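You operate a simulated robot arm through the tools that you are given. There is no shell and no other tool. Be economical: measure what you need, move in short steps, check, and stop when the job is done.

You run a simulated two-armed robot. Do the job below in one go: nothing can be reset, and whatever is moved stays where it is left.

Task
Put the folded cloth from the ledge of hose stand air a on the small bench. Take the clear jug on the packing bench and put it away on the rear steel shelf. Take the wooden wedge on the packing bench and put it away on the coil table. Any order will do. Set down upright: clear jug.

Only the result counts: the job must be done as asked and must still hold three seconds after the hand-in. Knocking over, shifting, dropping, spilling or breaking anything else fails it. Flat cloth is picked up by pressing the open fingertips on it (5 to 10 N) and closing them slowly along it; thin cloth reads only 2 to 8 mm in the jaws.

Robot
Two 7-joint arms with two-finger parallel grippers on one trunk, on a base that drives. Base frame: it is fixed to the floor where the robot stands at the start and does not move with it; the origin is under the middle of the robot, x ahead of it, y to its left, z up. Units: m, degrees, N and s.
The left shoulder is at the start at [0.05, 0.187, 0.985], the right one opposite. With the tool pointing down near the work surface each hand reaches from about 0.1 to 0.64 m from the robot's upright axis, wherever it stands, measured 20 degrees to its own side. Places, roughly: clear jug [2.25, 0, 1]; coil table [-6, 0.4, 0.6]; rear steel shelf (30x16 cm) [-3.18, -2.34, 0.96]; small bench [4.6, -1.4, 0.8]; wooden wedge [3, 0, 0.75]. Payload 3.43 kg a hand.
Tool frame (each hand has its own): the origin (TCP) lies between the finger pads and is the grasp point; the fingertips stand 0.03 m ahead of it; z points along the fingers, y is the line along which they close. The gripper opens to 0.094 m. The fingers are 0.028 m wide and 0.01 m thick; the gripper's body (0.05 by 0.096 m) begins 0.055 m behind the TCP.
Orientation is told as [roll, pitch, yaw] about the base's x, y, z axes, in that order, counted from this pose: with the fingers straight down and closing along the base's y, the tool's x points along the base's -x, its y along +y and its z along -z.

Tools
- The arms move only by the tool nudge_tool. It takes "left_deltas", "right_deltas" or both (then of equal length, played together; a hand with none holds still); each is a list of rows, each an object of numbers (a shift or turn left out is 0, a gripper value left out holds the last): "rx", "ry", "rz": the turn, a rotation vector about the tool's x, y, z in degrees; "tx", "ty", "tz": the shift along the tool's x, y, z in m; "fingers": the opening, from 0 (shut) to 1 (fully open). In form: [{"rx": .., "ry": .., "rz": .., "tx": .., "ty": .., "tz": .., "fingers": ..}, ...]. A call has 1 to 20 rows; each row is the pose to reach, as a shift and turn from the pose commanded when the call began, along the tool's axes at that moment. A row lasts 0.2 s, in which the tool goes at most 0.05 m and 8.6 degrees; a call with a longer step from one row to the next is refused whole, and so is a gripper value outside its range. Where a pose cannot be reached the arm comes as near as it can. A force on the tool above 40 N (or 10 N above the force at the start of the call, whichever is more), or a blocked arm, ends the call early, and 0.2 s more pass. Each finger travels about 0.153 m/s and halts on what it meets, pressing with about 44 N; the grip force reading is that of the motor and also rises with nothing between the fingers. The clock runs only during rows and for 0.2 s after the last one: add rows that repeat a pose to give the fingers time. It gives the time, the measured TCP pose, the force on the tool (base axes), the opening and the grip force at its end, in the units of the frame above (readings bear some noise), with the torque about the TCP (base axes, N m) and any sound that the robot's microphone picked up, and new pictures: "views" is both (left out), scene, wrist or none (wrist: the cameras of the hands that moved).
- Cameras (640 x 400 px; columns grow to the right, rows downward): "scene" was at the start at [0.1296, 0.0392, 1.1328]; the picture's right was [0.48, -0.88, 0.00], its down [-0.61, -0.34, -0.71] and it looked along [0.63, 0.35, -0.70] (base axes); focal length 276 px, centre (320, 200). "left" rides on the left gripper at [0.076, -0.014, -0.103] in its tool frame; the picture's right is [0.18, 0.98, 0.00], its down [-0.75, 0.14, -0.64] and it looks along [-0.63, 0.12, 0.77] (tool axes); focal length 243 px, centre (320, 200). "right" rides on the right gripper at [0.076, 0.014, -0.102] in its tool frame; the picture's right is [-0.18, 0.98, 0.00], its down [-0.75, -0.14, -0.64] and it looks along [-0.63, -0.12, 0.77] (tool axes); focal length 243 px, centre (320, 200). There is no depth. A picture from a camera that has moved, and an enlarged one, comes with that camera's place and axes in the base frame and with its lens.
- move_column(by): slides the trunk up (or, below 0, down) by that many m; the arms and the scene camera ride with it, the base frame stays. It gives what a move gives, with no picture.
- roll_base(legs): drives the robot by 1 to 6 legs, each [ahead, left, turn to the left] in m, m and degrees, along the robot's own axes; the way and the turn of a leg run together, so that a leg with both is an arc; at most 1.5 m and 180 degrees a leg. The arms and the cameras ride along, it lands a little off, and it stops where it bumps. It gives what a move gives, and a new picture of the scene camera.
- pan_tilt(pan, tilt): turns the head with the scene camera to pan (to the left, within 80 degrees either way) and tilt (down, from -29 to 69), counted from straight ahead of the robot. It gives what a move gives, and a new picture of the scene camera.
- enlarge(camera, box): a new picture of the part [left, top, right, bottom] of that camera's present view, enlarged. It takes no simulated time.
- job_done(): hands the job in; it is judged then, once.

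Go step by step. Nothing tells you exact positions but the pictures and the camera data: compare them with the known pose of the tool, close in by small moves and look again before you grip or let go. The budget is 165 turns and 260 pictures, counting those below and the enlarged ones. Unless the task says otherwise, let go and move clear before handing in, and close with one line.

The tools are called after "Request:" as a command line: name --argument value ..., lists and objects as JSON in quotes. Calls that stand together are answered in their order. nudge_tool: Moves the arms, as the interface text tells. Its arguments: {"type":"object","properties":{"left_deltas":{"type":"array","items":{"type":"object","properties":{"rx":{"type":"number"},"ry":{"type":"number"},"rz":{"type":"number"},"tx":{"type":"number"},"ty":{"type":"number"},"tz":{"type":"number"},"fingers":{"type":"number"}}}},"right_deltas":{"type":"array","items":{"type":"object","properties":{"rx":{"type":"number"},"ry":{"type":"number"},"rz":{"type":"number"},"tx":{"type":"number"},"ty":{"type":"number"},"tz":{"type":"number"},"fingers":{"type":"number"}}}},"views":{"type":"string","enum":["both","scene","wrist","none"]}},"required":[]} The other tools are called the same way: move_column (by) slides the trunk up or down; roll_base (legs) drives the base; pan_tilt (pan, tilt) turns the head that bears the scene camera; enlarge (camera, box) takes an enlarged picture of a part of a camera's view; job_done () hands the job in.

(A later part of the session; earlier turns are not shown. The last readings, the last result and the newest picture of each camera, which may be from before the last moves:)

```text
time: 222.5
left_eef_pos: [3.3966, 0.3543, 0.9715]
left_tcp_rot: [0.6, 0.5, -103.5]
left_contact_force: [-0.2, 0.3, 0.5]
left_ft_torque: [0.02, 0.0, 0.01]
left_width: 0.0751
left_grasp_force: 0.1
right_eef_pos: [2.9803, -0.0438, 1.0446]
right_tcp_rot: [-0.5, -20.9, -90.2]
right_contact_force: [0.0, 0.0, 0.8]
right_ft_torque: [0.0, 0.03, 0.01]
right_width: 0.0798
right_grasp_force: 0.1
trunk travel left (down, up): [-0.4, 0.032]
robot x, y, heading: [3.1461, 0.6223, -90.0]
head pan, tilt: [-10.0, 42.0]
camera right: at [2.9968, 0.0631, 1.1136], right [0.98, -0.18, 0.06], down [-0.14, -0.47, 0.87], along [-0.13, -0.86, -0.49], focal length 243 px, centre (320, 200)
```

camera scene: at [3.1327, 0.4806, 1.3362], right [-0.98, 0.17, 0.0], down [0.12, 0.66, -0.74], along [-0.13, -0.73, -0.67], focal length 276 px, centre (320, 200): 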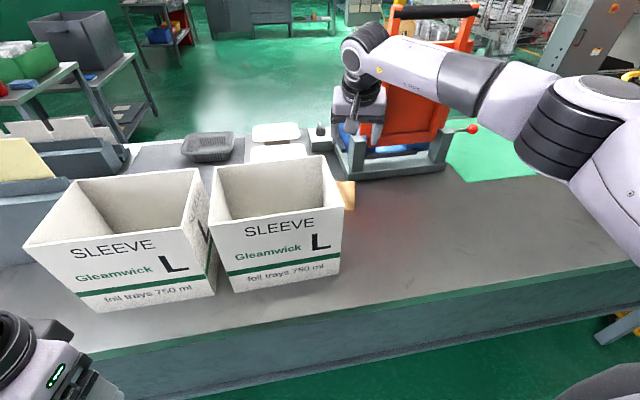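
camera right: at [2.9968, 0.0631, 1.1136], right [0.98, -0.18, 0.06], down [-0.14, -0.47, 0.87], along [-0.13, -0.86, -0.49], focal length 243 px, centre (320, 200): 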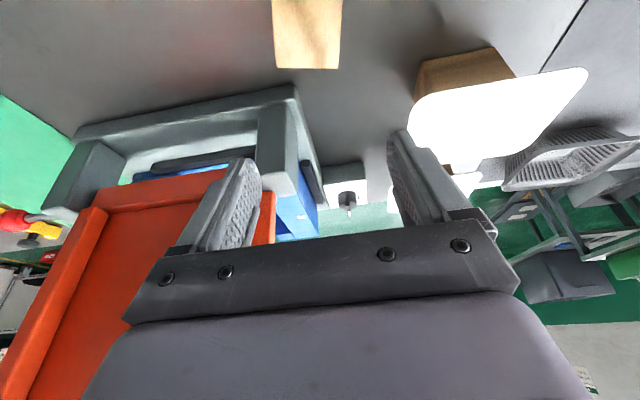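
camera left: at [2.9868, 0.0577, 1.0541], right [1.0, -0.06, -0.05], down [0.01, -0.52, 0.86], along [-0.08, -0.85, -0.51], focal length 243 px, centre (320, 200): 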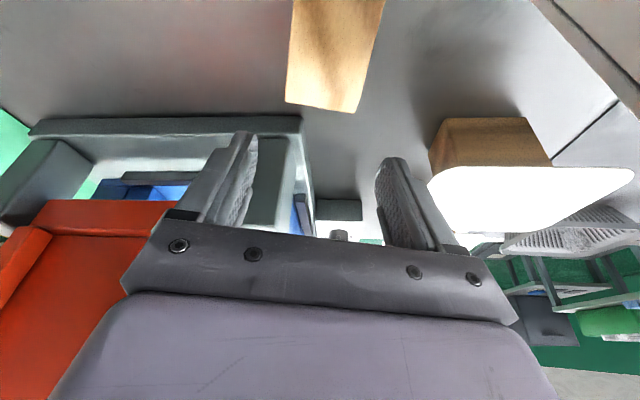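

Request:
nudge_tool --right_deltas '[{"tx": 0.015, "tz": 0.036}, {"tx": 0.03, "tz": 0.071}, {"tx": 0.0448, "tz": 0.106}]'

```text
time: 223.3
left_eef_pos: [3.3958, 0.3546, 0.97]
left_tcp_rot: [0.6, 0.6, -103.3]
left_contact_force: [0.0, 1.0, -0.3]
left_ft_torque: [0.02, 0.01, -0.01]
left_width: 0.0754
left_grasp_force: 0.0
right_eef_pos: [2.9808, -0.0405, 0.9285]
right_tcp_rot: [-0.4, -21.0, -90.3]
right_contact_force: [0.3, 0.0, -0.1]
right_ft_torque: [0.0, 0.01, 0.02]
right_width: 0.08
right_grasp_force: 0.0
trunk travel left (down, up): [-0.4, 0.032]
robot x, y, heading: [3.1472, 0.6246, -89.8]
head pan, tilt: [-10.0, 42.0]
camera scene: at [3.1325, 0.4798, 1.3362], right [-0.98, 0.17, 0.0], down [0.12, 0.66, -0.74], along [-0.13, -0.73, -0.67], focal length 276 px, centre (320, 200)
camera right: at [2.997, 0.0672, 0.9969], right [0.98, -0.18, 0.06], down [-0.14, -0.47, 0.87], along [-0.13, -0.86, -0.49], focal length 243 px, centre (320, 200)
```

scene: 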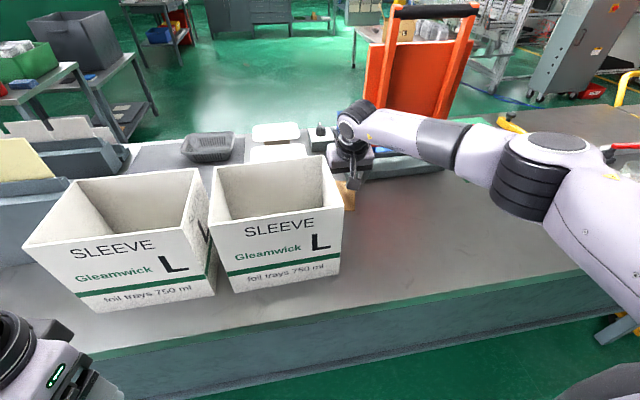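
right: 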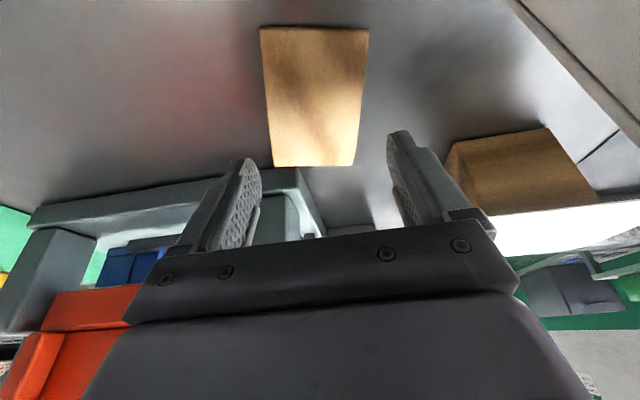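

Request:
nudge_tool --right_deltas '[{"tx": 0.005, "tz": 0.016}, {"tx": 0.0088, "tz": 0.028}]' --views "wrist"

```text
time: 223.9
left_eef_pos: [3.3954, 0.3546, 0.9706]
left_tcp_rot: [0.5, 0.6, -103.4]
left_contact_force: [0.4, 1.0, -0.8]
left_ft_torque: [-0.03, 0.02, -0.03]
left_width: 0.0753
left_grasp_force: 0.1
right_eef_pos: [2.9796, -0.0408, 0.8977]
right_tcp_rot: [-0.5, -20.9, -90.2]
right_contact_force: [-1.0, -0.3, 0.6]
right_ft_torque: [0.01, 0.02, -0.01]
right_width: 0.0801
right_grasp_force: 0.0
trunk travel left (down, up): [-0.4, 0.032]
robot x, y, heading: [3.1477, 0.6209, -90.0]
head pan, tilt: [-10.0, 42.0]
camera right: at [2.9963, 0.0659, 0.9674], right [0.98, -0.18, 0.06], down [-0.14, -0.47, 0.87], along [-0.13, -0.86, -0.49], focal length 243 px, centre (320, 200)
```

right: 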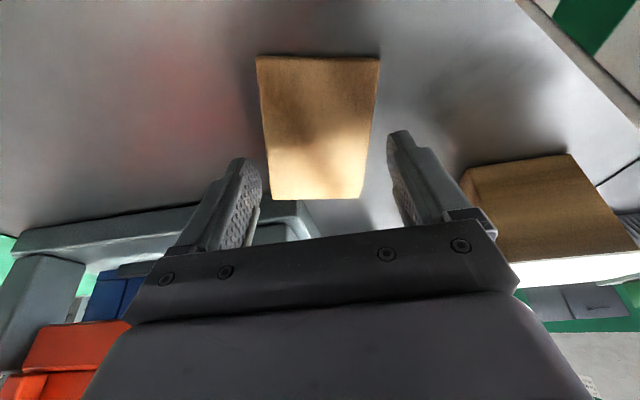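

Request:
nudge_tool --right_deltas '[{"tx": 0.0011, "tz": 0.0028, "fingers": 0.75}, {"tx": 0.0011, "tz": 0.0028, "fingers": 0.65}, {"tx": 0.0011, "tz": 0.0028, "fingers": 0.55}, {"tx": 0.0011, "tz": 0.0028, "fingers": 0.45}, {"tx": 0.0011, "tz": 0.0028, "fingers": 0.4}]' --views "wrist"

```text
time: 225.1
left_eef_pos: [3.3965, 0.353, 0.9706]
left_tcp_rot: [0.6, 0.5, -103.4]
left_contact_force: [-0.9, -0.4, 0.2]
left_ft_torque: [0.01, 0.02, 0.01]
left_width: 0.0752
left_grasp_force: 0.0
right_eef_pos: [2.9798, -0.0417, 0.897]
right_tcp_rot: [-0.4, -20.9, -90.3]
right_contact_force: [0.6, -0.8, 0.9]
right_ft_torque: [-0.04, -0.06, -0.02]
right_width: 0.0591
right_grasp_force: 44.1
trunk travel left (down, up): [-0.4, 0.032]
robot x, y, heading: [3.146, 0.6251, -89.9]
head pan, tilt: [-10.0, 42.0]
camera right: at [2.996, 0.0658, 0.9653], right [0.98, -0.18, 0.06], down [-0.14, -0.47, 0.87], along [-0.13, -0.86, -0.49], focal length 243 px, centre (320, 200)
```

right: 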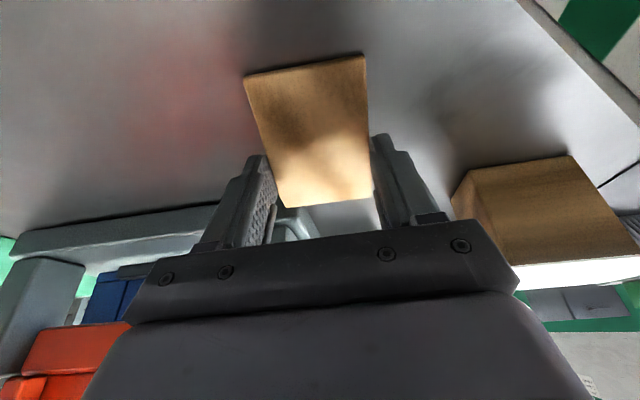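

Wedge gripped at 59 mm. Lifting straight up.

Request:
nudge_tool --right_deltas '[{"tx": -0.0107, "tz": -0.028}, {"tx": -0.0268, "tz": -0.07, "ty": -0.004}, {"tx": -0.0428, "tz": -0.112, "ty": -0.008}, {"tx": -0.0571, "tz": -0.149, "ty": -0.012}]'

```text
time: 226.1
left_eef_pos: [3.3945, 0.3542, 0.971]
left_tcp_rot: [0.7, 0.5, -103.4]
left_contact_force: [-0.5, -0.1, -0.3]
left_ft_torque: [-0.01, -0.01, 0.02]
left_width: 0.0751
left_grasp_force: 0.1
right_eef_pos: [2.9672, -0.0425, 1.0555]
right_tcp_rot: [-0.4, -20.9, -90.3]
right_contact_force: [-0.3, 0.7, -0.2]
right_ft_torque: [-0.01, 0.01, 0.0]
right_width: 0.0592
right_grasp_force: 44.1
trunk travel left (down, up): [-0.4, 0.032]
robot x, y, heading: [3.1456, 0.6222, -90.1]
head pan, tilt: [-10.0, 42.0]
camera scene: at [3.1326, 0.4803, 1.3362], right [-0.98, 0.17, 0.0], down [0.12, 0.66, -0.74], along [-0.13, -0.73, -0.67], focal length 276 px, centre (320, 200)
camera right: at [2.9832, 0.0648, 1.1251], right [0.98, -0.18, 0.06], down [-0.14, -0.47, 0.87], along [-0.13, -0.86, -0.49], focal length 243 px, centre (320, 200)
```

scene: 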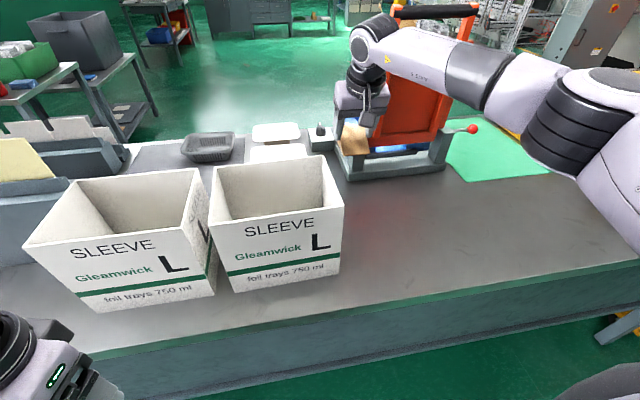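
right: 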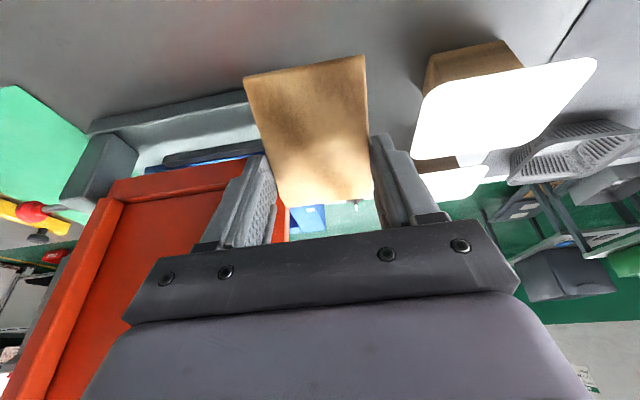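

The wedge is secured. Retracting it over the clear bench area; after that I'll gently push the sleeve box back from inside with the left hand.

Request:
nudge_tool --right_deltas '[{"ty": -0.005, "tx": 0.042, "tz": -0.016, "ry": 2}, {"ty": -0.01, "tx": 0.084, "tz": -0.032, "ry": 5}, {"ty": -0.012, "tx": 0.126, "tz": -0.048, "ry": 8}, {"ty": -0.012, "tx": 0.168, "tz": -0.064, "ry": 11}, {"ty": -0.012, "tx": 0.21, "tz": -0.08, "ry": 14}, {"ty": -0.012, "tx": 0.252, "tz": -0.096, "ry": 17}, {"ty": -0.012, "tx": 0.294, "tz": -0.112, "ry": 20}, {"ty": -0.012, "tx": 0.336, "tz": -0.128, "ry": 20}, {"ty": -0.012, "tx": 0.37, "tz": -0.1, "ry": 20}]' --views "none"

Request:
move_column --by 0.03

Request:
roll_base --legs '[[-0.12, 0, 0], [0, -0.25, 0]]'

```text
time: 228.1
left_eef_pos: [3.3959, 0.354, 0.9714]
left_tcp_rot: [0.5, 0.6, -103.4]
left_contact_force: [-0.2, 0.0, -0.2]
left_ft_torque: [0.01, 0.03, -0.02]
left_width: 0.0749
left_grasp_force: 0.0
right_eef_pos: [2.9578, 0.3404, 1.0187]
right_tcp_rot: [-0.4, -0.9, -90.4]
right_contact_force: [-0.7, 1.3, -0.4]
right_ft_torque: [0.01, 0.01, 0.04]
right_width: 0.059
right_grasp_force: 44.2
trunk travel left (down, up): [-0.4, 0.032]
robot x, y, heading: [3.1478, 0.6251, -90.1]
head pan, tilt: [-10.0, 42.0]
```

```text
time: 228.9
left_eef_pos: [3.3955, 0.3541, 0.9999]
left_tcp_rot: [0.6, 0.7, -103.4]
left_contact_force: [-1.6, 0.1, -0.6]
left_ft_torque: [0.02, 0.0, 0.01]
left_width: 0.0754
left_grasp_force: 0.1
right_eef_pos: [2.9595, 0.3407, 1.0479]
right_tcp_rot: [-0.4, -0.9, -90.5]
right_contact_force: [0.3, -0.3, -1.1]
right_ft_torque: [-0.01, 0.04, -0.01]
right_width: 0.0587
right_grasp_force: 43.8
trunk travel left (down, up): [-0.43, 0.002]
robot x, y, heading: [3.1492, 0.6176, -89.9]
head pan, tilt: [-10.0, 42.0]
```

```text
time: 232.5
left_eef_pos: [3.1456, 0.4753, 1.0005]
left_tcp_rot: [0.6, 0.6, -103.4]
left_contact_force: [-0.3, 0.1, -0.9]
left_ft_torque: [-0.01, 0.04, -0.01]
left_width: 0.0751
left_grasp_force: 0.1
right_eef_pos: [2.7073, 0.4628, 1.0478]
right_tcp_rot: [-0.4, -0.9, -90.6]
right_contact_force: [-0.6, -0.3, -0.8]
right_ft_torque: [-0.01, 0.0, 0.01]
right_width: 0.0588
right_grasp_force: 44.1
trunk travel left (down, up): [-0.43, 0.002]
robot x, y, heading: [2.899, 0.743, -90.0]
head pan, tilt: [-10.0, 42.0]
camera scene: at [2.8824, 0.6022, 1.3662], right [-0.98, 0.18, 0.0], down [0.12, 0.66, -0.74], along [-0.13, -0.73, -0.67], focal length 276 px, centre (320, 200)
```

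scene: 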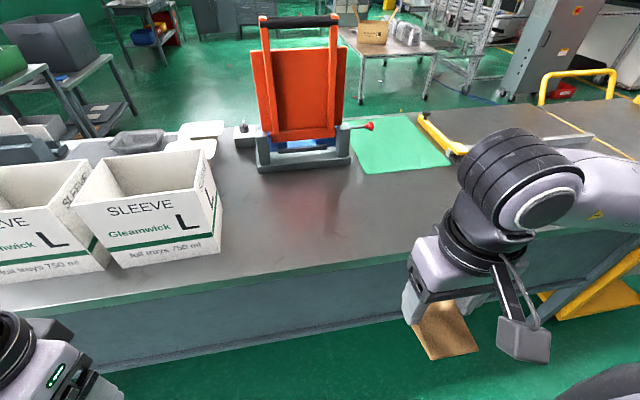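

Request:
nudge_tool --left_deltas '[{"tx": -0.04, "ty": -0.005, "rz": -4, "fingers": 0.5}, {"tx": -0.08, "ty": -0.01, "tz": -0.01, "rz": -8, "fingers": 0.2}, {"tx": -0.11, "ty": -0.014, "tz": -0.04, "rz": -12, "fingers": 0}, {"tx": -0.127, "ty": -0.016, "tz": -0.08, "rz": -13.4, "fingers": 0}, {"tx": -0.127, "ty": -0.016, "tz": -0.11, "rz": -13.4, "fingers": 0}]' --views "scene"

```text
time: 233.7
left_eef_pos: [3.0971, 0.3545, 1.1088]
left_tcp_rot: [0.7, 0.5, -90.2]
left_contact_force: [0.0, -0.4, 0.1]
left_ft_torque: [0.01, 0.03, 0.02]
left_width: 0.0
left_grasp_force: 33.2
right_eef_pos: [2.708, 0.4627, 1.0472]
right_tcp_rot: [-0.4, -0.9, -90.6]
right_contact_force: [0.1, -0.2, -0.4]
right_ft_torque: [0.03, 0.02, 0.01]
right_width: 0.0591
right_grasp_force: 43.8
trunk travel left (down, up): [-0.43, 0.002]
robot x, y, heading: [2.8989, 0.7391, -90.0]
head pan, tilt: [-10.0, 42.0]
camera scene: at [2.8825, 0.6025, 1.3662], right [-0.98, 0.18, 0.0], down [0.12, 0.66, -0.74], along [-0.13, -0.73, -0.67], focal length 276 px, centre (320, 200)
```

scene: 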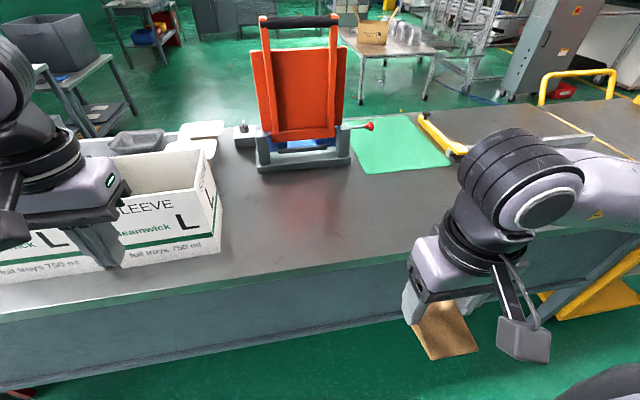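

Request:
roll_base --legs '[[0.12, 0, 0]]'

Request:
nudge_tool --left_deltas '[{"tx": -0.04}, {"tx": -0.08}, {"tx": -0.12}]'

```text
time: 235.0
left_eef_pos: [3.0971, 0.2334, 1.1079]
left_tcp_rot: [0.6, 0.5, -90.3]
left_contact_force: [0.2, 0.1, -0.7]
left_ft_torque: [0.01, -0.01, 0.01]
left_width: 0.0001
left_grasp_force: 32.8
right_eef_pos: [2.7065, 0.3413, 1.0459]
right_tcp_rot: [-0.4, -0.8, -90.7]
right_contact_force: [-1.0, 0.0, -0.9]
right_ft_torque: [0.03, 0.01, 0.01]
right_width: 0.0588
right_grasp_force: 44.0
trunk travel left (down, up): [-0.43, 0.002]
robot x, y, heading: [2.8937, 0.624, -90.3]
head pan, tilt: [-10.0, 42.0]
camera scene: at [2.8818, 0.4812, 1.3661], right [-0.98, 0.18, 0.0], down [0.12, 0.66, -0.74], along [-0.13, -0.73, -0.67], focal length 276 px, centre (320, 200)
```

scene: 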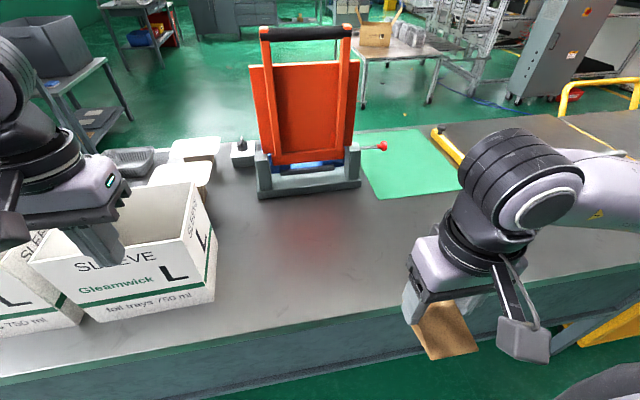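

```text
time: 235.8
left_eef_pos: [3.0978, 0.1145, 1.109]
left_tcp_rot: [0.9, 0.5, -90.3]
left_contact_force: [1.2, -0.4, 0.3]
left_ft_torque: [0.0, 0.0, 0.03]
left_width: 0.0
left_grasp_force: 33.4
right_eef_pos: [2.7072, 0.3437, 1.0482]
right_tcp_rot: [-0.4, -0.9, -90.8]
right_contact_force: [-0.6, 0.3, -0.4]
right_ft_torque: [0.01, 0.01, -0.01]
right_width: 0.0588
right_grasp_force: 44.0
trunk travel left (down, up): [-0.43, 0.002]
robot x, y, heading: [2.8999, 0.6212, -90.1]
head pan, tilt: [-10.0, 42.0]
camera scene: at [2.8814, 0.4816, 1.3661], right [-0.98, 0.18, 0.0], down [0.12, 0.66, -0.74], along [-0.13, -0.73, -0.67], focal length 276 px, centre (320, 200)
camera left: at [3.0811, 0.1901, 1.2116], right [0.98, 0.18, 0.01], down [0.13, -0.76, 0.64], along [0.13, -0.63, -0.77], focal length 243 px, centre (320, 200)
```

scene: 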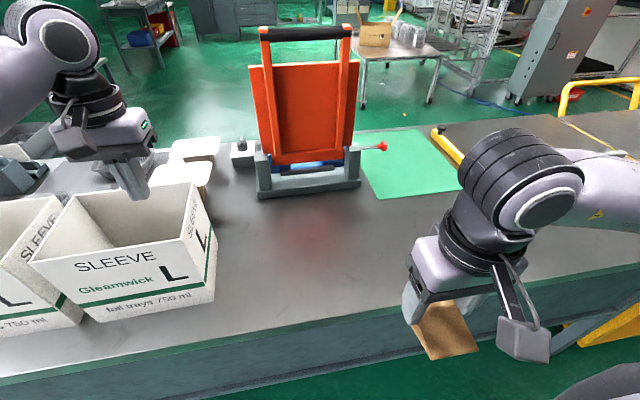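
left: 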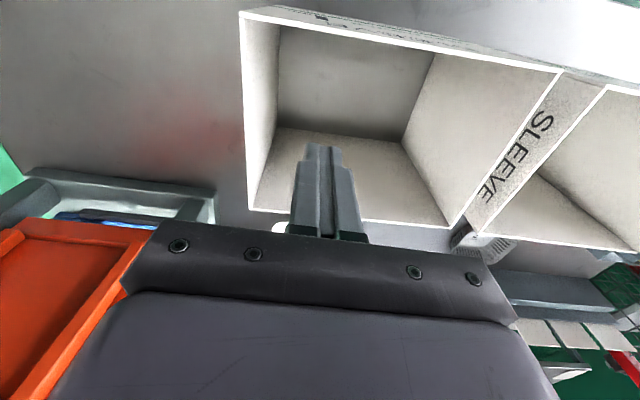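

The wrist camera shows the box rim at x 3.042–3.247 with the closed fingers above the inside. I'll lower them in and push gently in −x.

Request:
nudge_tool --left_deltas '[{"tz": 0.04}, {"tz": 0.075}, {"tz": 0.075, "ty": -0.015}, {"tz": 0.075, "ty": -0.03}]' --views "wrist"

Request:
nudge_tool --left_deltas '[{"ty": -0.003}, {"ty": -0.005}]' --views "none"

```text
time: 236.8
left_eef_pos: [3.0672, 0.1154, 1.0334]
left_tcp_rot: [0.9, 0.5, -90.2]
left_contact_force: [-0.2, 0.4, 0.2]
left_ft_torque: [0.0, -0.03, -0.01]
left_width: 0.0002
left_grasp_force: 33.0
right_eef_pos: [2.7064, 0.3439, 1.0473]
right_tcp_rot: [-0.4, -0.9, -90.6]
right_contact_force: [-1.1, -0.6, -0.3]
right_ft_torque: [0.01, 0.02, 0.0]
right_width: 0.059
right_grasp_force: 44.4
trunk travel left (down, up): [-0.43, 0.002]
robot x, y, heading: [2.8986, 0.6264, -90.4]
head pan, tilt: [-10.0, 42.0]
camera left: at [3.0511, 0.1912, 1.1354], right [0.98, 0.18, 0.01], down [0.13, -0.76, 0.64], along [0.13, -0.63, -0.77], focal length 243 px, centre (320, 200)
```

left: 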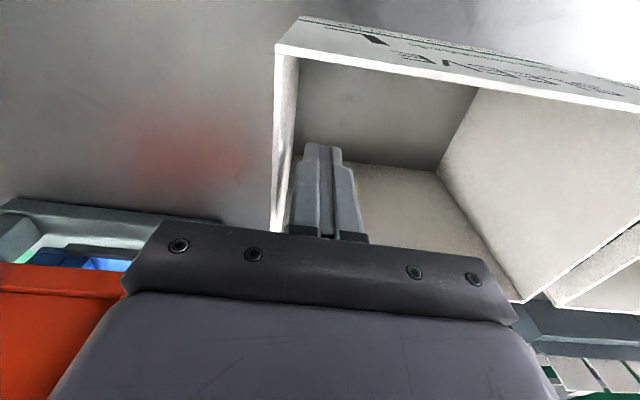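

```text
time: 237.4
left_eef_pos: [3.0618, 0.115, 1.0344]
left_tcp_rot: [0.6, 0.4, -90.3]
left_contact_force: [0.6, 0.1, 0.5]
left_ft_torque: [0.0, 0.04, -0.02]
left_width: 0.0
left_grasp_force: 33.2
right_eef_pos: [2.7077, 0.3427, 1.0472]
right_tcp_rot: [-0.5, -0.9, -90.7]
right_contact_force: [0.0, 0.0, -0.4]
right_ft_torque: [-0.01, 0.01, -0.01]
right_width: 0.0589
right_grasp_force: 43.7
trunk travel left (down, up): [-0.43, 0.002]
robot x, y, heading: [2.8974, 0.623, -90.4]
head pan, tilt: [-10.0, 42.0]
```

Request:
nudge_tool --left_deltas '[{"ty": -0.003}, {"ty": -0.003}]' --views "none"

Request:
nudge_tool --left_deltas '[{"ty": -0.003}, {"ty": -0.003}]' --views "none"

Request:
nudge_tool --left_deltas '[{"ty": -0.003}, {"ty": -0.003}]' --views "none"

Request:
nudge_tool --left_deltas '[{"ty": -0.002}, {"ty": -0.002}]' --views "both"

```text
time: 238.0
left_eef_pos: [3.0588, 0.1146, 1.0328]
left_tcp_rot: [0.7, 0.6, -90.3]
left_contact_force: [0.6, 0.5, 0.3]
left_ft_torque: [0.02, 0.04, 0.02]
left_width: 0.0
left_grasp_force: 33.1
right_eef_pos: [2.7065, 0.3431, 1.0479]
right_tcp_rot: [-0.4, -0.9, -90.7]
right_contact_force: [-0.1, -0.7, -0.3]
right_ft_torque: [-0.01, 0.0, -0.01]
right_width: 0.059
right_grasp_force: 43.6
trunk travel left (down, up): [-0.43, 0.002]
robot x, y, heading: [2.8983, 0.6193, -90.0]
head pan, tilt: [-10.0, 42.0]
```

```text
time: 238.6
left_eef_pos: [3.0565, 0.1148, 1.0321]
left_tcp_rot: [0.7, 0.5, -90.4]
left_contact_force: [0.3, -0.6, 0.5]
left_ft_torque: [-0.02, 0.01, -0.02]
left_width: 0.0001
left_grasp_force: 32.9
right_eef_pos: [2.7074, 0.3436, 1.0479]
right_tcp_rot: [-0.3, -0.9, -90.7]
right_contact_force: [-0.9, 0.5, -0.2]
right_ft_torque: [0.0, -0.01, -0.01]
right_width: 0.0587
right_grasp_force: 44.2
trunk travel left (down, up): [-0.43, 0.002]
robot x, y, heading: [2.8985, 0.6234, -90.4]
head pan, tilt: [-10.0, 42.0]
```

```text
time: 239.2
left_eef_pos: [3.0539, 0.1149, 1.0338]
left_tcp_rot: [0.6, 0.5, -90.3]
left_contact_force: [0.0, 0.6, 0.1]
left_ft_torque: [-0.03, 0.01, 0.01]
left_width: 0.0001
left_grasp_force: 32.8
right_eef_pos: [2.7075, 0.344, 1.0476]
right_tcp_rot: [-0.3, -0.9, -90.7]
right_contact_force: [-0.6, -0.1, -1.3]
right_ft_torque: [0.0, -0.01, 0.0]
right_width: 0.0588
right_grasp_force: 44.2
trunk travel left (down, up): [-0.43, 0.002]
robot x, y, heading: [2.8989, 0.6236, -90.2]
head pan, tilt: [-10.0, 42.0]
```

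```text
time: 239.8
left_eef_pos: [3.051, 0.1153, 1.0325]
left_tcp_rot: [0.7, 0.6, -90.3]
left_contact_force: [0.5, 0.5, 0.5]
left_ft_torque: [0.0, 0.0, -0.02]
left_width: 0.0
left_grasp_force: 33.4
right_eef_pos: [2.7071, 0.3433, 1.0476]
right_tcp_rot: [-0.4, -0.9, -90.7]
right_contact_force: [0.0, -0.1, -0.7]
right_ft_torque: [0.04, 0.01, 0.0]
right_width: 0.0587
right_grasp_force: 44.2
trunk travel left (down, up): [-0.43, 0.002]
robot x, y, heading: [2.895, 0.6237, -90.2]
head pan, tilt: [-10.0, 42.0]
camera scene: at [2.8819, 0.4822, 1.3662], right [-0.98, 0.18, 0.0], down [0.12, 0.66, -0.74], along [-0.13, -0.73, -0.67], focal length 276 px, centre (320, 200)
camera left: at [3.0357, 0.1917, 1.1351], right [0.98, 0.18, 0.01], down [0.13, -0.76, 0.64], along [0.13, -0.63, -0.77], focal length 243 px, centre (320, 200)
```

scene: 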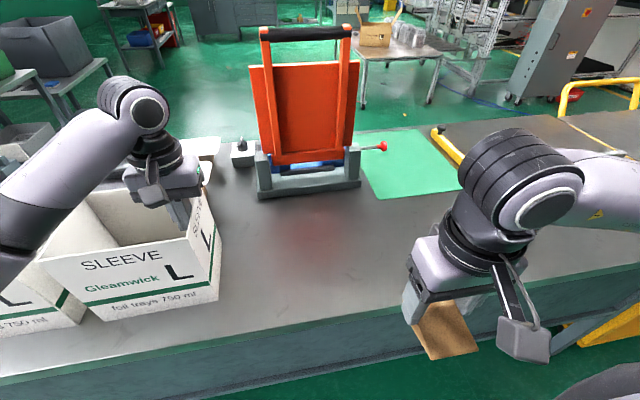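
left: 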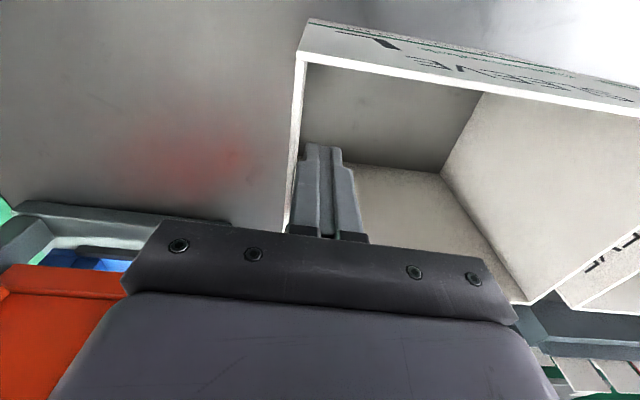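

The box has slid back by about 1 cm and the gap to its neighbour looks like the original. Withdrawing the left hand the same way.

Request:
nudge_tool --left_deltas '[{"ty": 0.02}, {"ty": 0.04}, {"ty": 0.04, "tz": -0.04}, {"ty": 0.04, "tz": -0.08}, {"ty": 0.04, "tz": -0.085, "tx": 0.04}, {"ty": 0.04, "tz": -0.085, "tx": 0.08}, {"ty": 0.04, "tz": -0.085, "tx": 0.12}]' --views "none"

Request:
roll_base --legs '[[-0.35, 0, 0]]'

```text
time: 241.4
left_eef_pos: [3.0907, 0.2344, 1.1195]
left_tcp_rot: [0.9, 0.5, -90.1]
left_contact_force: [-0.3, 0.0, 0.1]
left_ft_torque: [-0.03, -0.04, -0.01]
left_width: 0.0002
left_grasp_force: 33.3
right_eef_pos: [2.7072, 0.3436, 1.0473]
right_tcp_rot: [-0.4, -0.9, -90.7]
right_contact_force: [-0.4, 0.5, -0.9]
right_ft_torque: [-0.03, 0.0, -0.01]
right_width: 0.059
right_grasp_force: 43.9
trunk travel left (down, up): [-0.43, 0.002]
robot x, y, heading: [2.8951, 0.6234, -90.3]
head pan, tilt: [-10.0, 42.0]
```

```text
time: 243.6
left_eef_pos: [3.0933, 0.5843, 1.1199]
left_tcp_rot: [0.7, 0.3, -89.9]
left_contact_force: [-0.3, -0.5, 0.0]
left_ft_torque: [-0.02, -0.02, -0.07]
left_width: 0.0
left_grasp_force: 33.2
right_eef_pos: [2.7103, 0.6905, 1.0474]
right_tcp_rot: [-0.4, -0.9, -90.3]
right_contact_force: [0.6, -0.2, -0.1]
right_ft_torque: [0.01, 0.01, 0.01]
right_width: 0.0589
right_grasp_force: 44.0
trunk travel left (down, up): [-0.43, 0.002]
robot x, y, heading: [2.8994, 0.9729, -89.8]
head pan, tilt: [-10.0, 42.0]
camera scene: at [2.8834, 0.8307, 1.3663], right [-0.98, 0.17, 0.0], down [0.12, 0.66, -0.74], along [-0.13, -0.73, -0.67], focal length 276 px, centre (320, 200)
```

scene: 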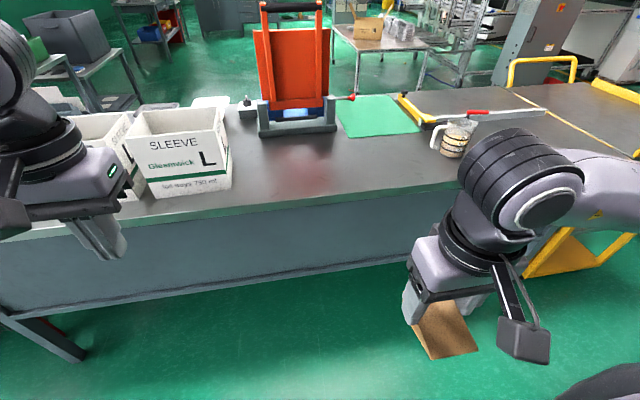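

Now over to the jug.

Request:
roll_base --legs '[[0, -0.75, 0]]'

Request:
pan_tilt --pan 8 --tilt 38

Request:
enlarge --camera "scene" --box '[220, 60, 380, 160]'

```text
time: 250.8
left_eef_pos: [2.33, 0.5817, 1.1197]
left_tcp_rot: [0.7, 0.4, -89.7]
left_contact_force: [-0.3, 0.7, 0.1]
left_ft_torque: [-0.03, -0.02, -0.02]
left_width: 0.0004
left_grasp_force: 32.9
right_eef_pos: [1.9449, 0.6873, 1.0475]
right_tcp_rot: [-0.4, -0.9, -89.9]
right_contact_force: [0.2, 0.1, -0.1]
right_ft_torque: [0.01, 0.03, 0.01]
right_width: 0.0585
right_grasp_force: 43.9
trunk travel left (down, up): [-0.43, 0.002]
robot x, y, heading: [2.1332, 0.9715, -89.6]
head pan, tilt: [-10.0, 42.0]
camera scene: at [2.1191, 0.8272, 1.3662], right [-0.99, 0.17, 0.0], down [0.11, 0.66, -0.74], along [-0.12, -0.73, -0.67], focal length 276 px, centre (320, 200)
```

scene: 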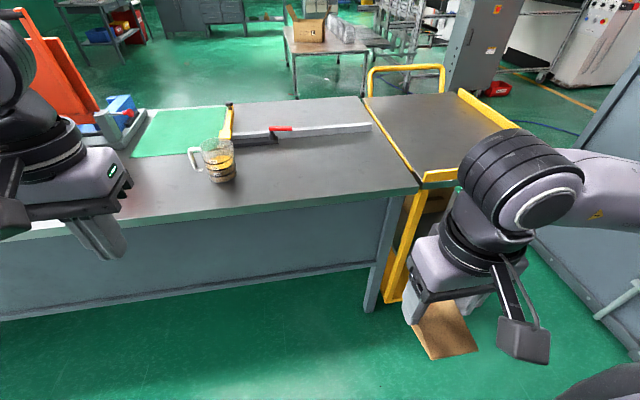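

```text
time: 251.6
left_eef_pos: [2.3301, 0.5811, 1.12]
left_tcp_rot: [0.7, 0.5, -89.6]
left_contact_force: [0.3, 0.5, 0.4]
left_ft_torque: [0.03, 0.01, 0.03]
left_width: 0.0001
left_grasp_force: 33.9
right_eef_pos: [1.946, 0.6863, 1.047]
right_tcp_rot: [-0.3, -0.9, -89.9]
right_contact_force: [-0.6, 0.1, 0.2]
right_ft_torque: [-0.01, -0.03, 0.0]
right_width: 0.0585
right_grasp_force: 43.5
trunk travel left (down, up): [-0.43, 0.002]
robot x, y, heading: [2.1315, 0.9692, -89.9]
head pan, tilt: [8.0, 38.0]
camera scene: at [2.1456, 0.8242, 1.3721], right [-0.99, -0.14, 0.0], down [-0.09, 0.61, -0.79], along [0.11, -0.78, -0.62], focal length 276 px, centre (320, 200)
```

scene: 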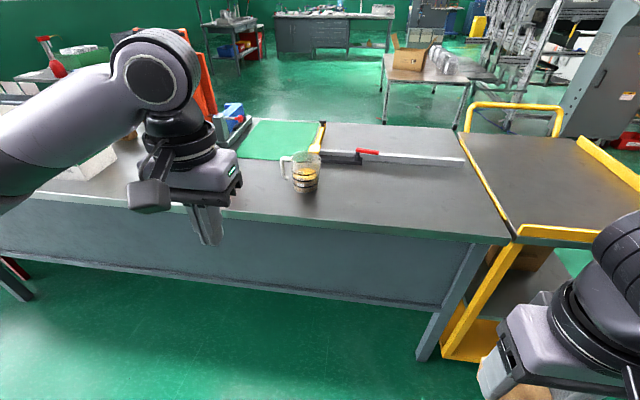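

```text
4.00 times, centred on (300, 110) of scene
camera zoom: at [2.1456, 0.8242, 1.3721], right [-0.99, -0.14, 0.0], down [-0.09, 0.61, -0.79], along [0.11, -0.78, -0.62], focal length 1104 px, centre (400, 560)
```

zoom: 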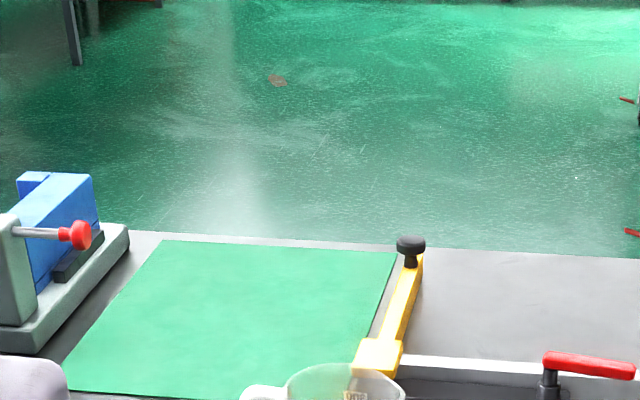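

The jug's handle points along +x. The safest upright hold is the handle: fingers straight down straddling the strap, with the jug body ahead of the hand. I'll stand at about 45° to the bench and turn the left hand inward 45°.

Request:
nudge_tool --left_deltas '[{"rz": 7.5, "fingers": 0.3}, {"rz": 15, "fingers": 0.5}, {"rz": 22.5}, {"rz": 30}, {"rz": 37.5}, {"rz": 45}]' --views "none"

Request:
roll_base --legs '[[0, 0.52, 0], [0.08, 0, -45]]'

Request:
pan_tilt --pan 5 --tilt 40

```text
time: 253.0
left_eef_pos: [2.3298, 0.5819, 1.1195]
left_tcp_rot: [0.2, 0.8, -134.7]
left_contact_force: [-0.3, -0.1, -0.9]
left_ft_torque: [-0.01, 0.0, 0.02]
left_width: 0.0469
left_grasp_force: 0.0
right_eef_pos: [1.9455, 0.6869, 1.0462]
right_tcp_rot: [-0.4, -0.9, -90.0]
right_contact_force: [0.3, -0.2, -0.6]
right_ft_torque: [0.02, 0.02, -0.01]
right_width: 0.0587
right_grasp_force: 43.5
trunk travel left (down, up): [-0.43, 0.002]
robot x, y, heading: [2.1345, 0.9643, -89.5]
head pan, tilt: [8.0, 38.0]
```

```text
time: 260.1
left_eef_pos: [2.5027, 0.4855, 1.1202]
left_tcp_rot: [0.2, 0.8, -178.6]
left_contact_force: [0.9, -0.1, -0.4]
left_ft_torque: [-0.04, -0.02, -0.01]
left_width: 0.0471
left_grasp_force: 0.0
right_eef_pos: [2.2974, 0.8267, 1.0476]
right_tcp_rot: [-0.3, -0.9, -134.0]
right_contact_force: [0.8, 0.6, -1.7]
right_ft_torque: [0.01, 0.01, -0.03]
right_width: 0.0589
right_grasp_force: 44.0
trunk travel left (down, up): [-0.43, 0.002]
robot x, y, heading: [2.6271, 0.8996, -133.6]
head pan, tilt: [8.0, 38.0]
camera scene: at [2.5375, 0.788, 1.3721], right [-0.81, 0.58, 0.0], down [0.36, 0.5, -0.79], along [-0.46, -0.64, -0.62], focal length 276 px, centre (320, 200)
```

scene: 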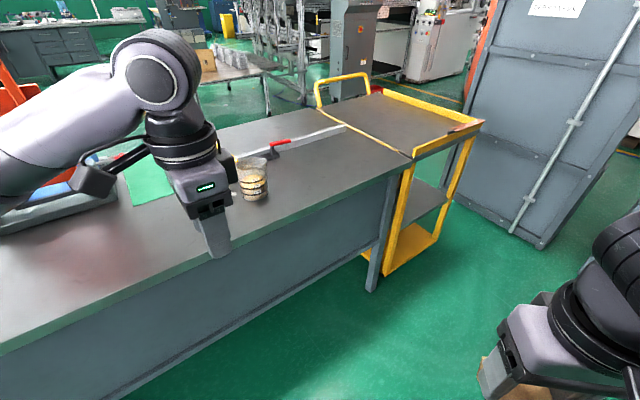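

```text
time: 260.7
left_eef_pos: [2.5011, 0.4855, 1.1188]
left_tcp_rot: [0.2, 0.8, -178.6]
left_contact_force: [-0.1, -0.2, -0.4]
left_ft_torque: [-0.03, -0.01, -0.01]
left_width: 0.0469
left_grasp_force: 0.0
right_eef_pos: [2.2981, 0.8278, 1.0463]
right_tcp_rot: [-0.3, -0.9, -134.0]
right_contact_force: [-0.2, 0.4, -0.5]
right_ft_torque: [0.03, -0.04, 0.04]
right_width: 0.0589
right_grasp_force: 43.9
trunk travel left (down, up): [-0.43, 0.002]
robot x, y, heading: [2.6249, 0.9003, -133.6]
head pan, tilt: [5.0, 40.0]
camera scene: at [2.5349, 0.7917, 1.3692], right [-0.78, 0.62, 0.0], down [0.4, 0.5, -0.77], along [-0.48, -0.6, -0.64], focal length 276 px, centre (320, 200)
```

scene: 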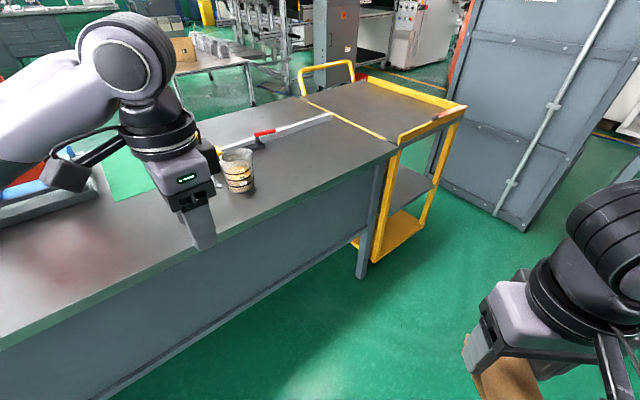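

Request:
roll_base --legs '[[0.188, 0.179, 0]]'

Request:
nudge_tool --left_deltas '[{"ty": -0.01}]' --views "wrist"

```text
time: 262.9
left_eef_pos: [2.4996, 0.2256, 1.1176]
left_tcp_rot: [0.2, 0.9, -178.6]
left_contact_force: [0.0, 0.2, -0.1]
left_ft_torque: [0.04, 0.0, 0.0]
left_width: 0.047
left_grasp_force: 0.1
right_eef_pos: [2.2948, 0.5665, 1.0478]
right_tcp_rot: [-0.4, -0.8, -134.0]
right_contact_force: [0.3, -0.1, -0.6]
right_ft_torque: [0.0, -0.01, -0.01]
right_width: 0.0588
right_grasp_force: 44.2
trunk travel left (down, up): [-0.43, 0.002]
robot x, y, heading: [2.6251, 0.6408, -133.6]
head pan, tilt: [5.0, 40.0]
camera scene: at [2.5317, 0.5314, 1.3691], right [-0.78, 0.62, 0.0], down [0.4, 0.5, -0.77], along [-0.48, -0.6, -0.64], focal length 276 px, centre (320, 200)
```

scene: 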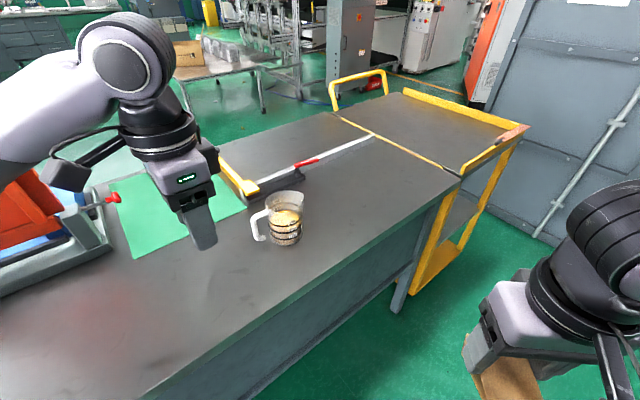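

```text
time: 263.3
left_eef_pos: [2.499, 0.2344, 1.1197]
left_tcp_rot: [0.1, 1.0, -178.5]
left_contact_force: [0.3, 0.5, 0.4]
left_ft_torque: [-0.01, 0.01, 0.0]
left_width: 0.0471
left_grasp_force: 0.0
right_eef_pos: [2.2936, 0.5661, 1.0471]
right_tcp_rot: [-0.3, -0.9, -134.0]
right_contact_force: [-0.6, -0.1, -0.6]
right_ft_torque: [0.02, 0.04, 0.02]
right_width: 0.0587
right_grasp_force: 44.2
trunk travel left (down, up): [-0.43, 0.002]
robot x, y, heading: [2.6271, 0.6417, -133.5]
head pan, tilt: [5.0, 40.0]
camera left: at [2.5726, 0.2525, 1.2226], right [0.21, -0.98, 0.01], down [-0.76, -0.16, 0.63], along [-0.62, -0.14, -0.78], focal length 243 px, centre (320, 200)
```

left: 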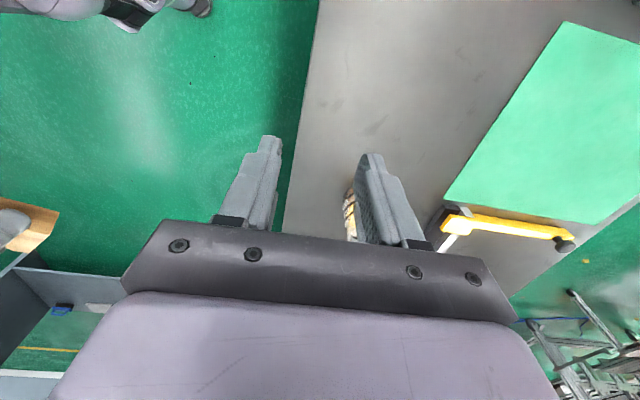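

Request:
enlarge --camera "scene" --box '[220, 170, 340, 260]'

```text
4.44 times, centred on (280, 215) of scene
camera zoom: at [2.5316, 0.532, 1.3692], right [-0.78, 0.62, 0.0], down [0.4, 0.5, -0.77], along [-0.48, -0.6, -0.64], focal length 1227 px, centre (498, 133)
```

zoom: 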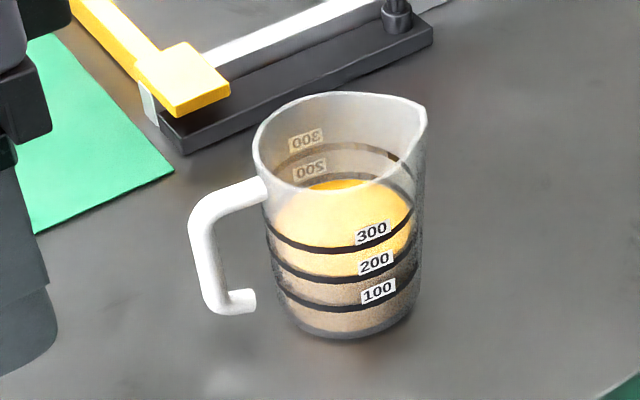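

The jug is about 7.5 cm across with its rim at z≈0.986. The handle strap is at about (2.374, 0.111), azimuth −13°, spanning z≈0.895–0.965. Moving to a hover above the strap with the yaw aligned.

Request:
nudge_tool --left_deltas '[{"tx": -0.03, "ty": 0.03, "rz": 4}, {"tx": -0.06, "ty": 0.06, "rz": 8}, {"tx": -0.09, "ty": 0.09, "rz": 12}, {"tx": -0.126, "ty": 0.12, "rz": 14.6}, {"tx": -0.126, "ty": 0.12, "tz": 0.03, "rz": 14.6}]'

```text
time: 264.5
left_eef_pos: [2.3752, 0.1089, 1.0883]
left_tcp_rot: [0.0, 0.9, 166.8]
left_contact_force: [0.1, -0.5, 0.9]
left_ft_torque: [-0.01, 0.02, -0.02]
left_width: 0.0471
left_grasp_force: 0.1
right_eef_pos: [2.2948, 0.5677, 1.0483]
right_tcp_rot: [-0.5, -1.0, -134.0]
right_contact_force: [0.0, 0.0, -1.0]
right_ft_torque: [0.01, -0.03, -0.01]
right_width: 0.0588
right_grasp_force: 44.4
trunk travel left (down, up): [-0.43, 0.002]
robot x, y, heading: [2.6287, 0.6438, -133.9]
head pan, tilt: [5.0, 40.0]
camera scene: at [2.5321, 0.5314, 1.3692], right [-0.78, 0.62, 0.0], down [0.4, 0.5, -0.77], along [-0.48, -0.6, -0.64], focal length 276 px, centre (320, 200)
camera left: at [2.451, 0.1074, 1.1909], right [-0.04, -1.0, 0.0], down [-0.77, 0.04, 0.63], along [-0.63, 0.03, -0.78], focal length 243 px, centre (320, 200)
```

scene: 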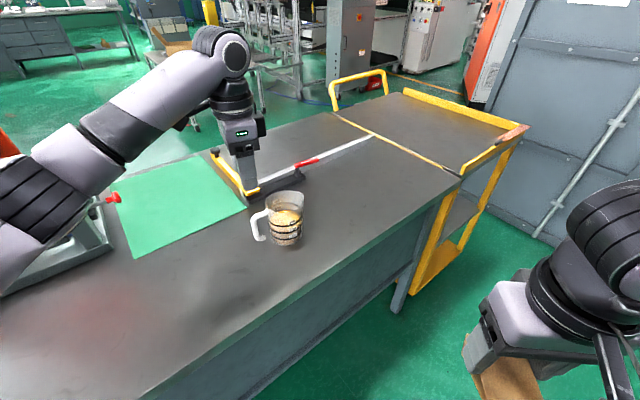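
left: 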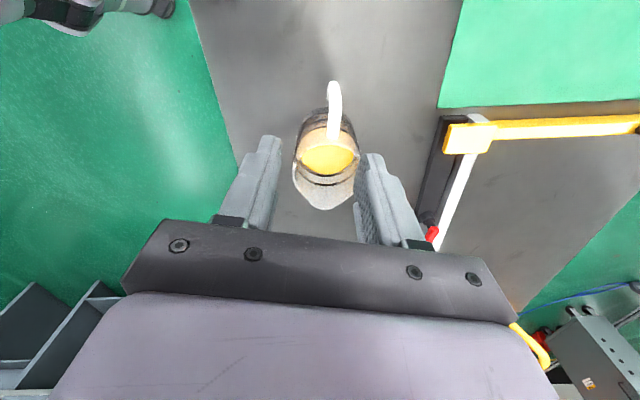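

Request:
nudge_tool --left_deltas '[{"ty": 0.0135, "rz": -5, "tz": 0.02}, {"ty": 0.0135, "rz": -5, "tz": 0.055}]' --views "wrist"

Request:
enlarge --camera "left" --box '[240, 60, 420, 240]'

Request:
enlarge --camera "scene" --box '[200, 120, 340, 260]'

```text
time: 265.1
left_eef_pos: [2.3751, 0.0973, 1.0324]
left_tcp_rot: [0.2, 0.8, 171.9]
left_contact_force: [0.0, -0.7, -0.3]
left_ft_torque: [0.02, -0.02, 0.01]
left_width: 0.0472
left_grasp_force: 0.0
right_eef_pos: [2.2949, 0.5681, 1.0468]
right_tcp_rot: [-0.3, -0.8, -133.9]
right_contact_force: [0.7, 0.0, -1.1]
right_ft_torque: [-0.03, 0.0, -0.01]
right_width: 0.0586
right_grasp_force: 44.1
trunk travel left (down, up): [-0.43, 0.002]
robot x, y, heading: [2.6243, 0.6386, -133.5]
head pan, tilt: [5.0, 40.0]
camera left: at [2.4496, 0.1013, 1.136], right [0.05, -1.0, 0.0], down [-0.78, -0.03, 0.63], along [-0.63, -0.03, -0.78], focal length 243 px, centre (320, 200)
```

left: 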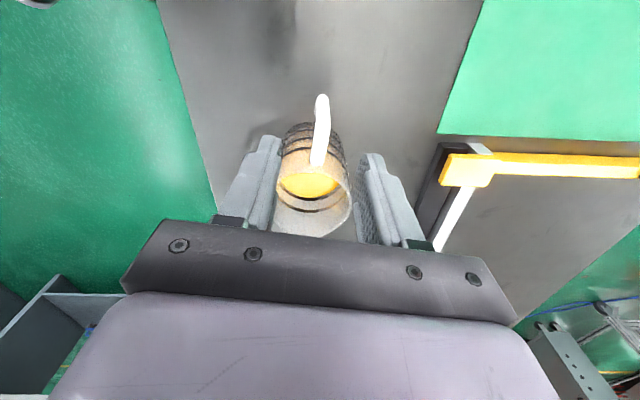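

```text
2.22 times, centred on (330, 150) of left
camera zoom: at [2.4496, 0.1013, 1.136], right [0.05, -1.0, 0.0], down [-0.78, -0.03, 0.63], along [-0.63, -0.03, -0.78], focal length 539 px, centre (298, 311)
```

zoom: 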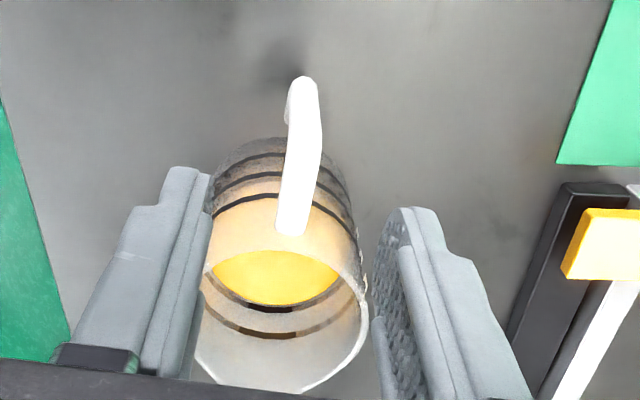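

```text
2.86 times, centred on (270, 190) of scene
camera zoom: at [2.5316, 0.5318, 1.3692], right [-0.78, 0.62, 0.0], down [0.4, 0.5, -0.77], along [-0.48, -0.6, -0.64], focal length 789 px, centre (463, 229)
```

zoom: 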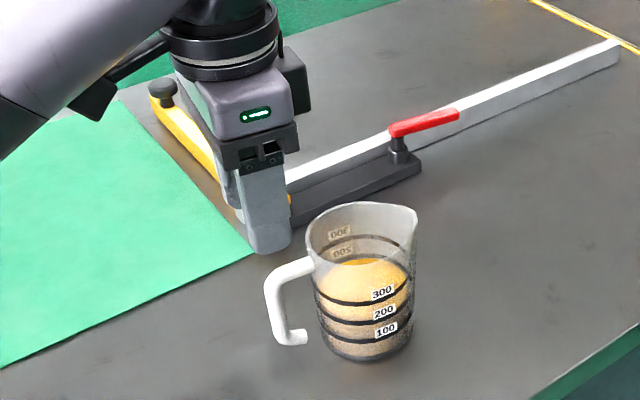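

The handle strap is at (2.372, 0.094), z≈0.88–0.94, and the fingers are well clear of the body. Descending to z 0.912.

Request:
nudge_tool --left_deltas '[{"ty": 0.003, "tx": -0.002, "tz": 0.04}, {"ty": 0.003, "tx": -0.002, "tz": 0.08}, {"ty": 0.003, "tx": -0.002, "tz": 0.11}, {"ty": 0.003, "tx": -0.002, "tz": 0.12}]'

Request:
enlarge --camera "left" --box '[220, 40, 420, 240]'

```text
time: 266.1
left_eef_pos: [2.3728, 0.094, 0.9129]
left_tcp_rot: [0.0, 0.8, 171.7]
left_contact_force: [-0.2, -0.2, 1.0]
left_ft_torque: [0.0, -0.04, 0.02]
left_width: 0.0472
left_grasp_force: 0.0
right_eef_pos: [2.294, 0.5676, 1.0462]
right_tcp_rot: [-0.4, -1.0, -133.9]
right_contact_force: [0.8, -0.2, -1.1]
right_ft_torque: [0.01, -0.01, -0.01]
right_width: 0.0589
right_grasp_force: 44.1
trunk travel left (down, up): [-0.43, 0.002]
robot x, y, heading: [2.6243, 0.6467, -133.8]
head pan, tilt: [5.0, 40.0]
camera scene: at [2.5317, 0.5319, 1.3692], right [-0.78, 0.62, 0.0], down [0.4, 0.5, -0.77], along [-0.48, -0.6, -0.64], focal length 276 px, centre (320, 200)
camera left: at [2.4483, 0.0999, 1.0163], right [0.04, -1.0, 0.0], down [-0.77, -0.03, 0.63], along [-0.63, -0.03, -0.78], focal length 243 px, centre (320, 200)
```

scene: 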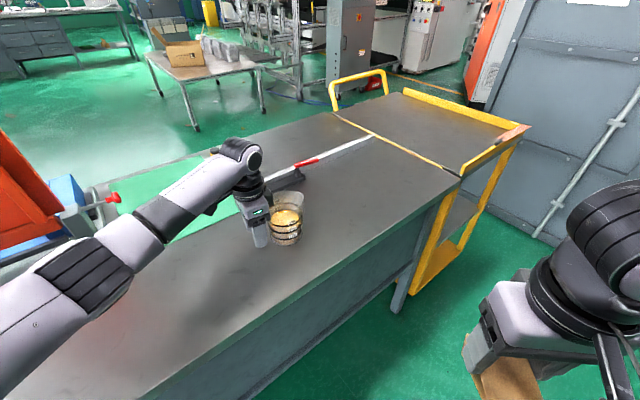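
left: 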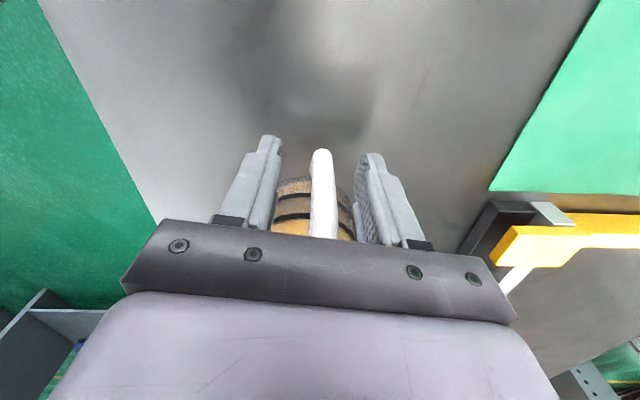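

```text
2.00 times, centred on (320, 140) of left
camera zoom: at [2.4483, 0.0999, 1.0163], right [0.04, -1.0, 0.0], down [-0.77, -0.03, 0.63], along [-0.63, -0.03, -0.78], focal length 485 px, centre (320, 320)
```

zoom: 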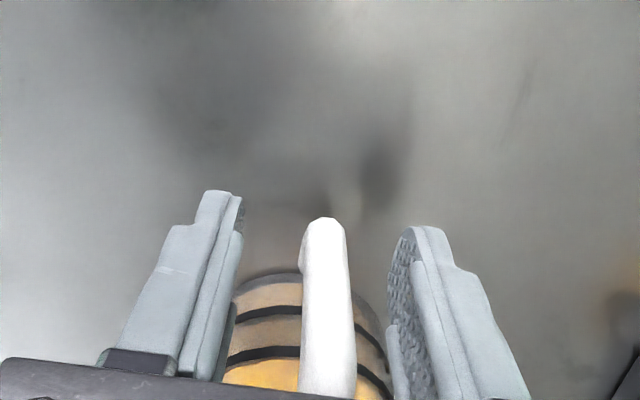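

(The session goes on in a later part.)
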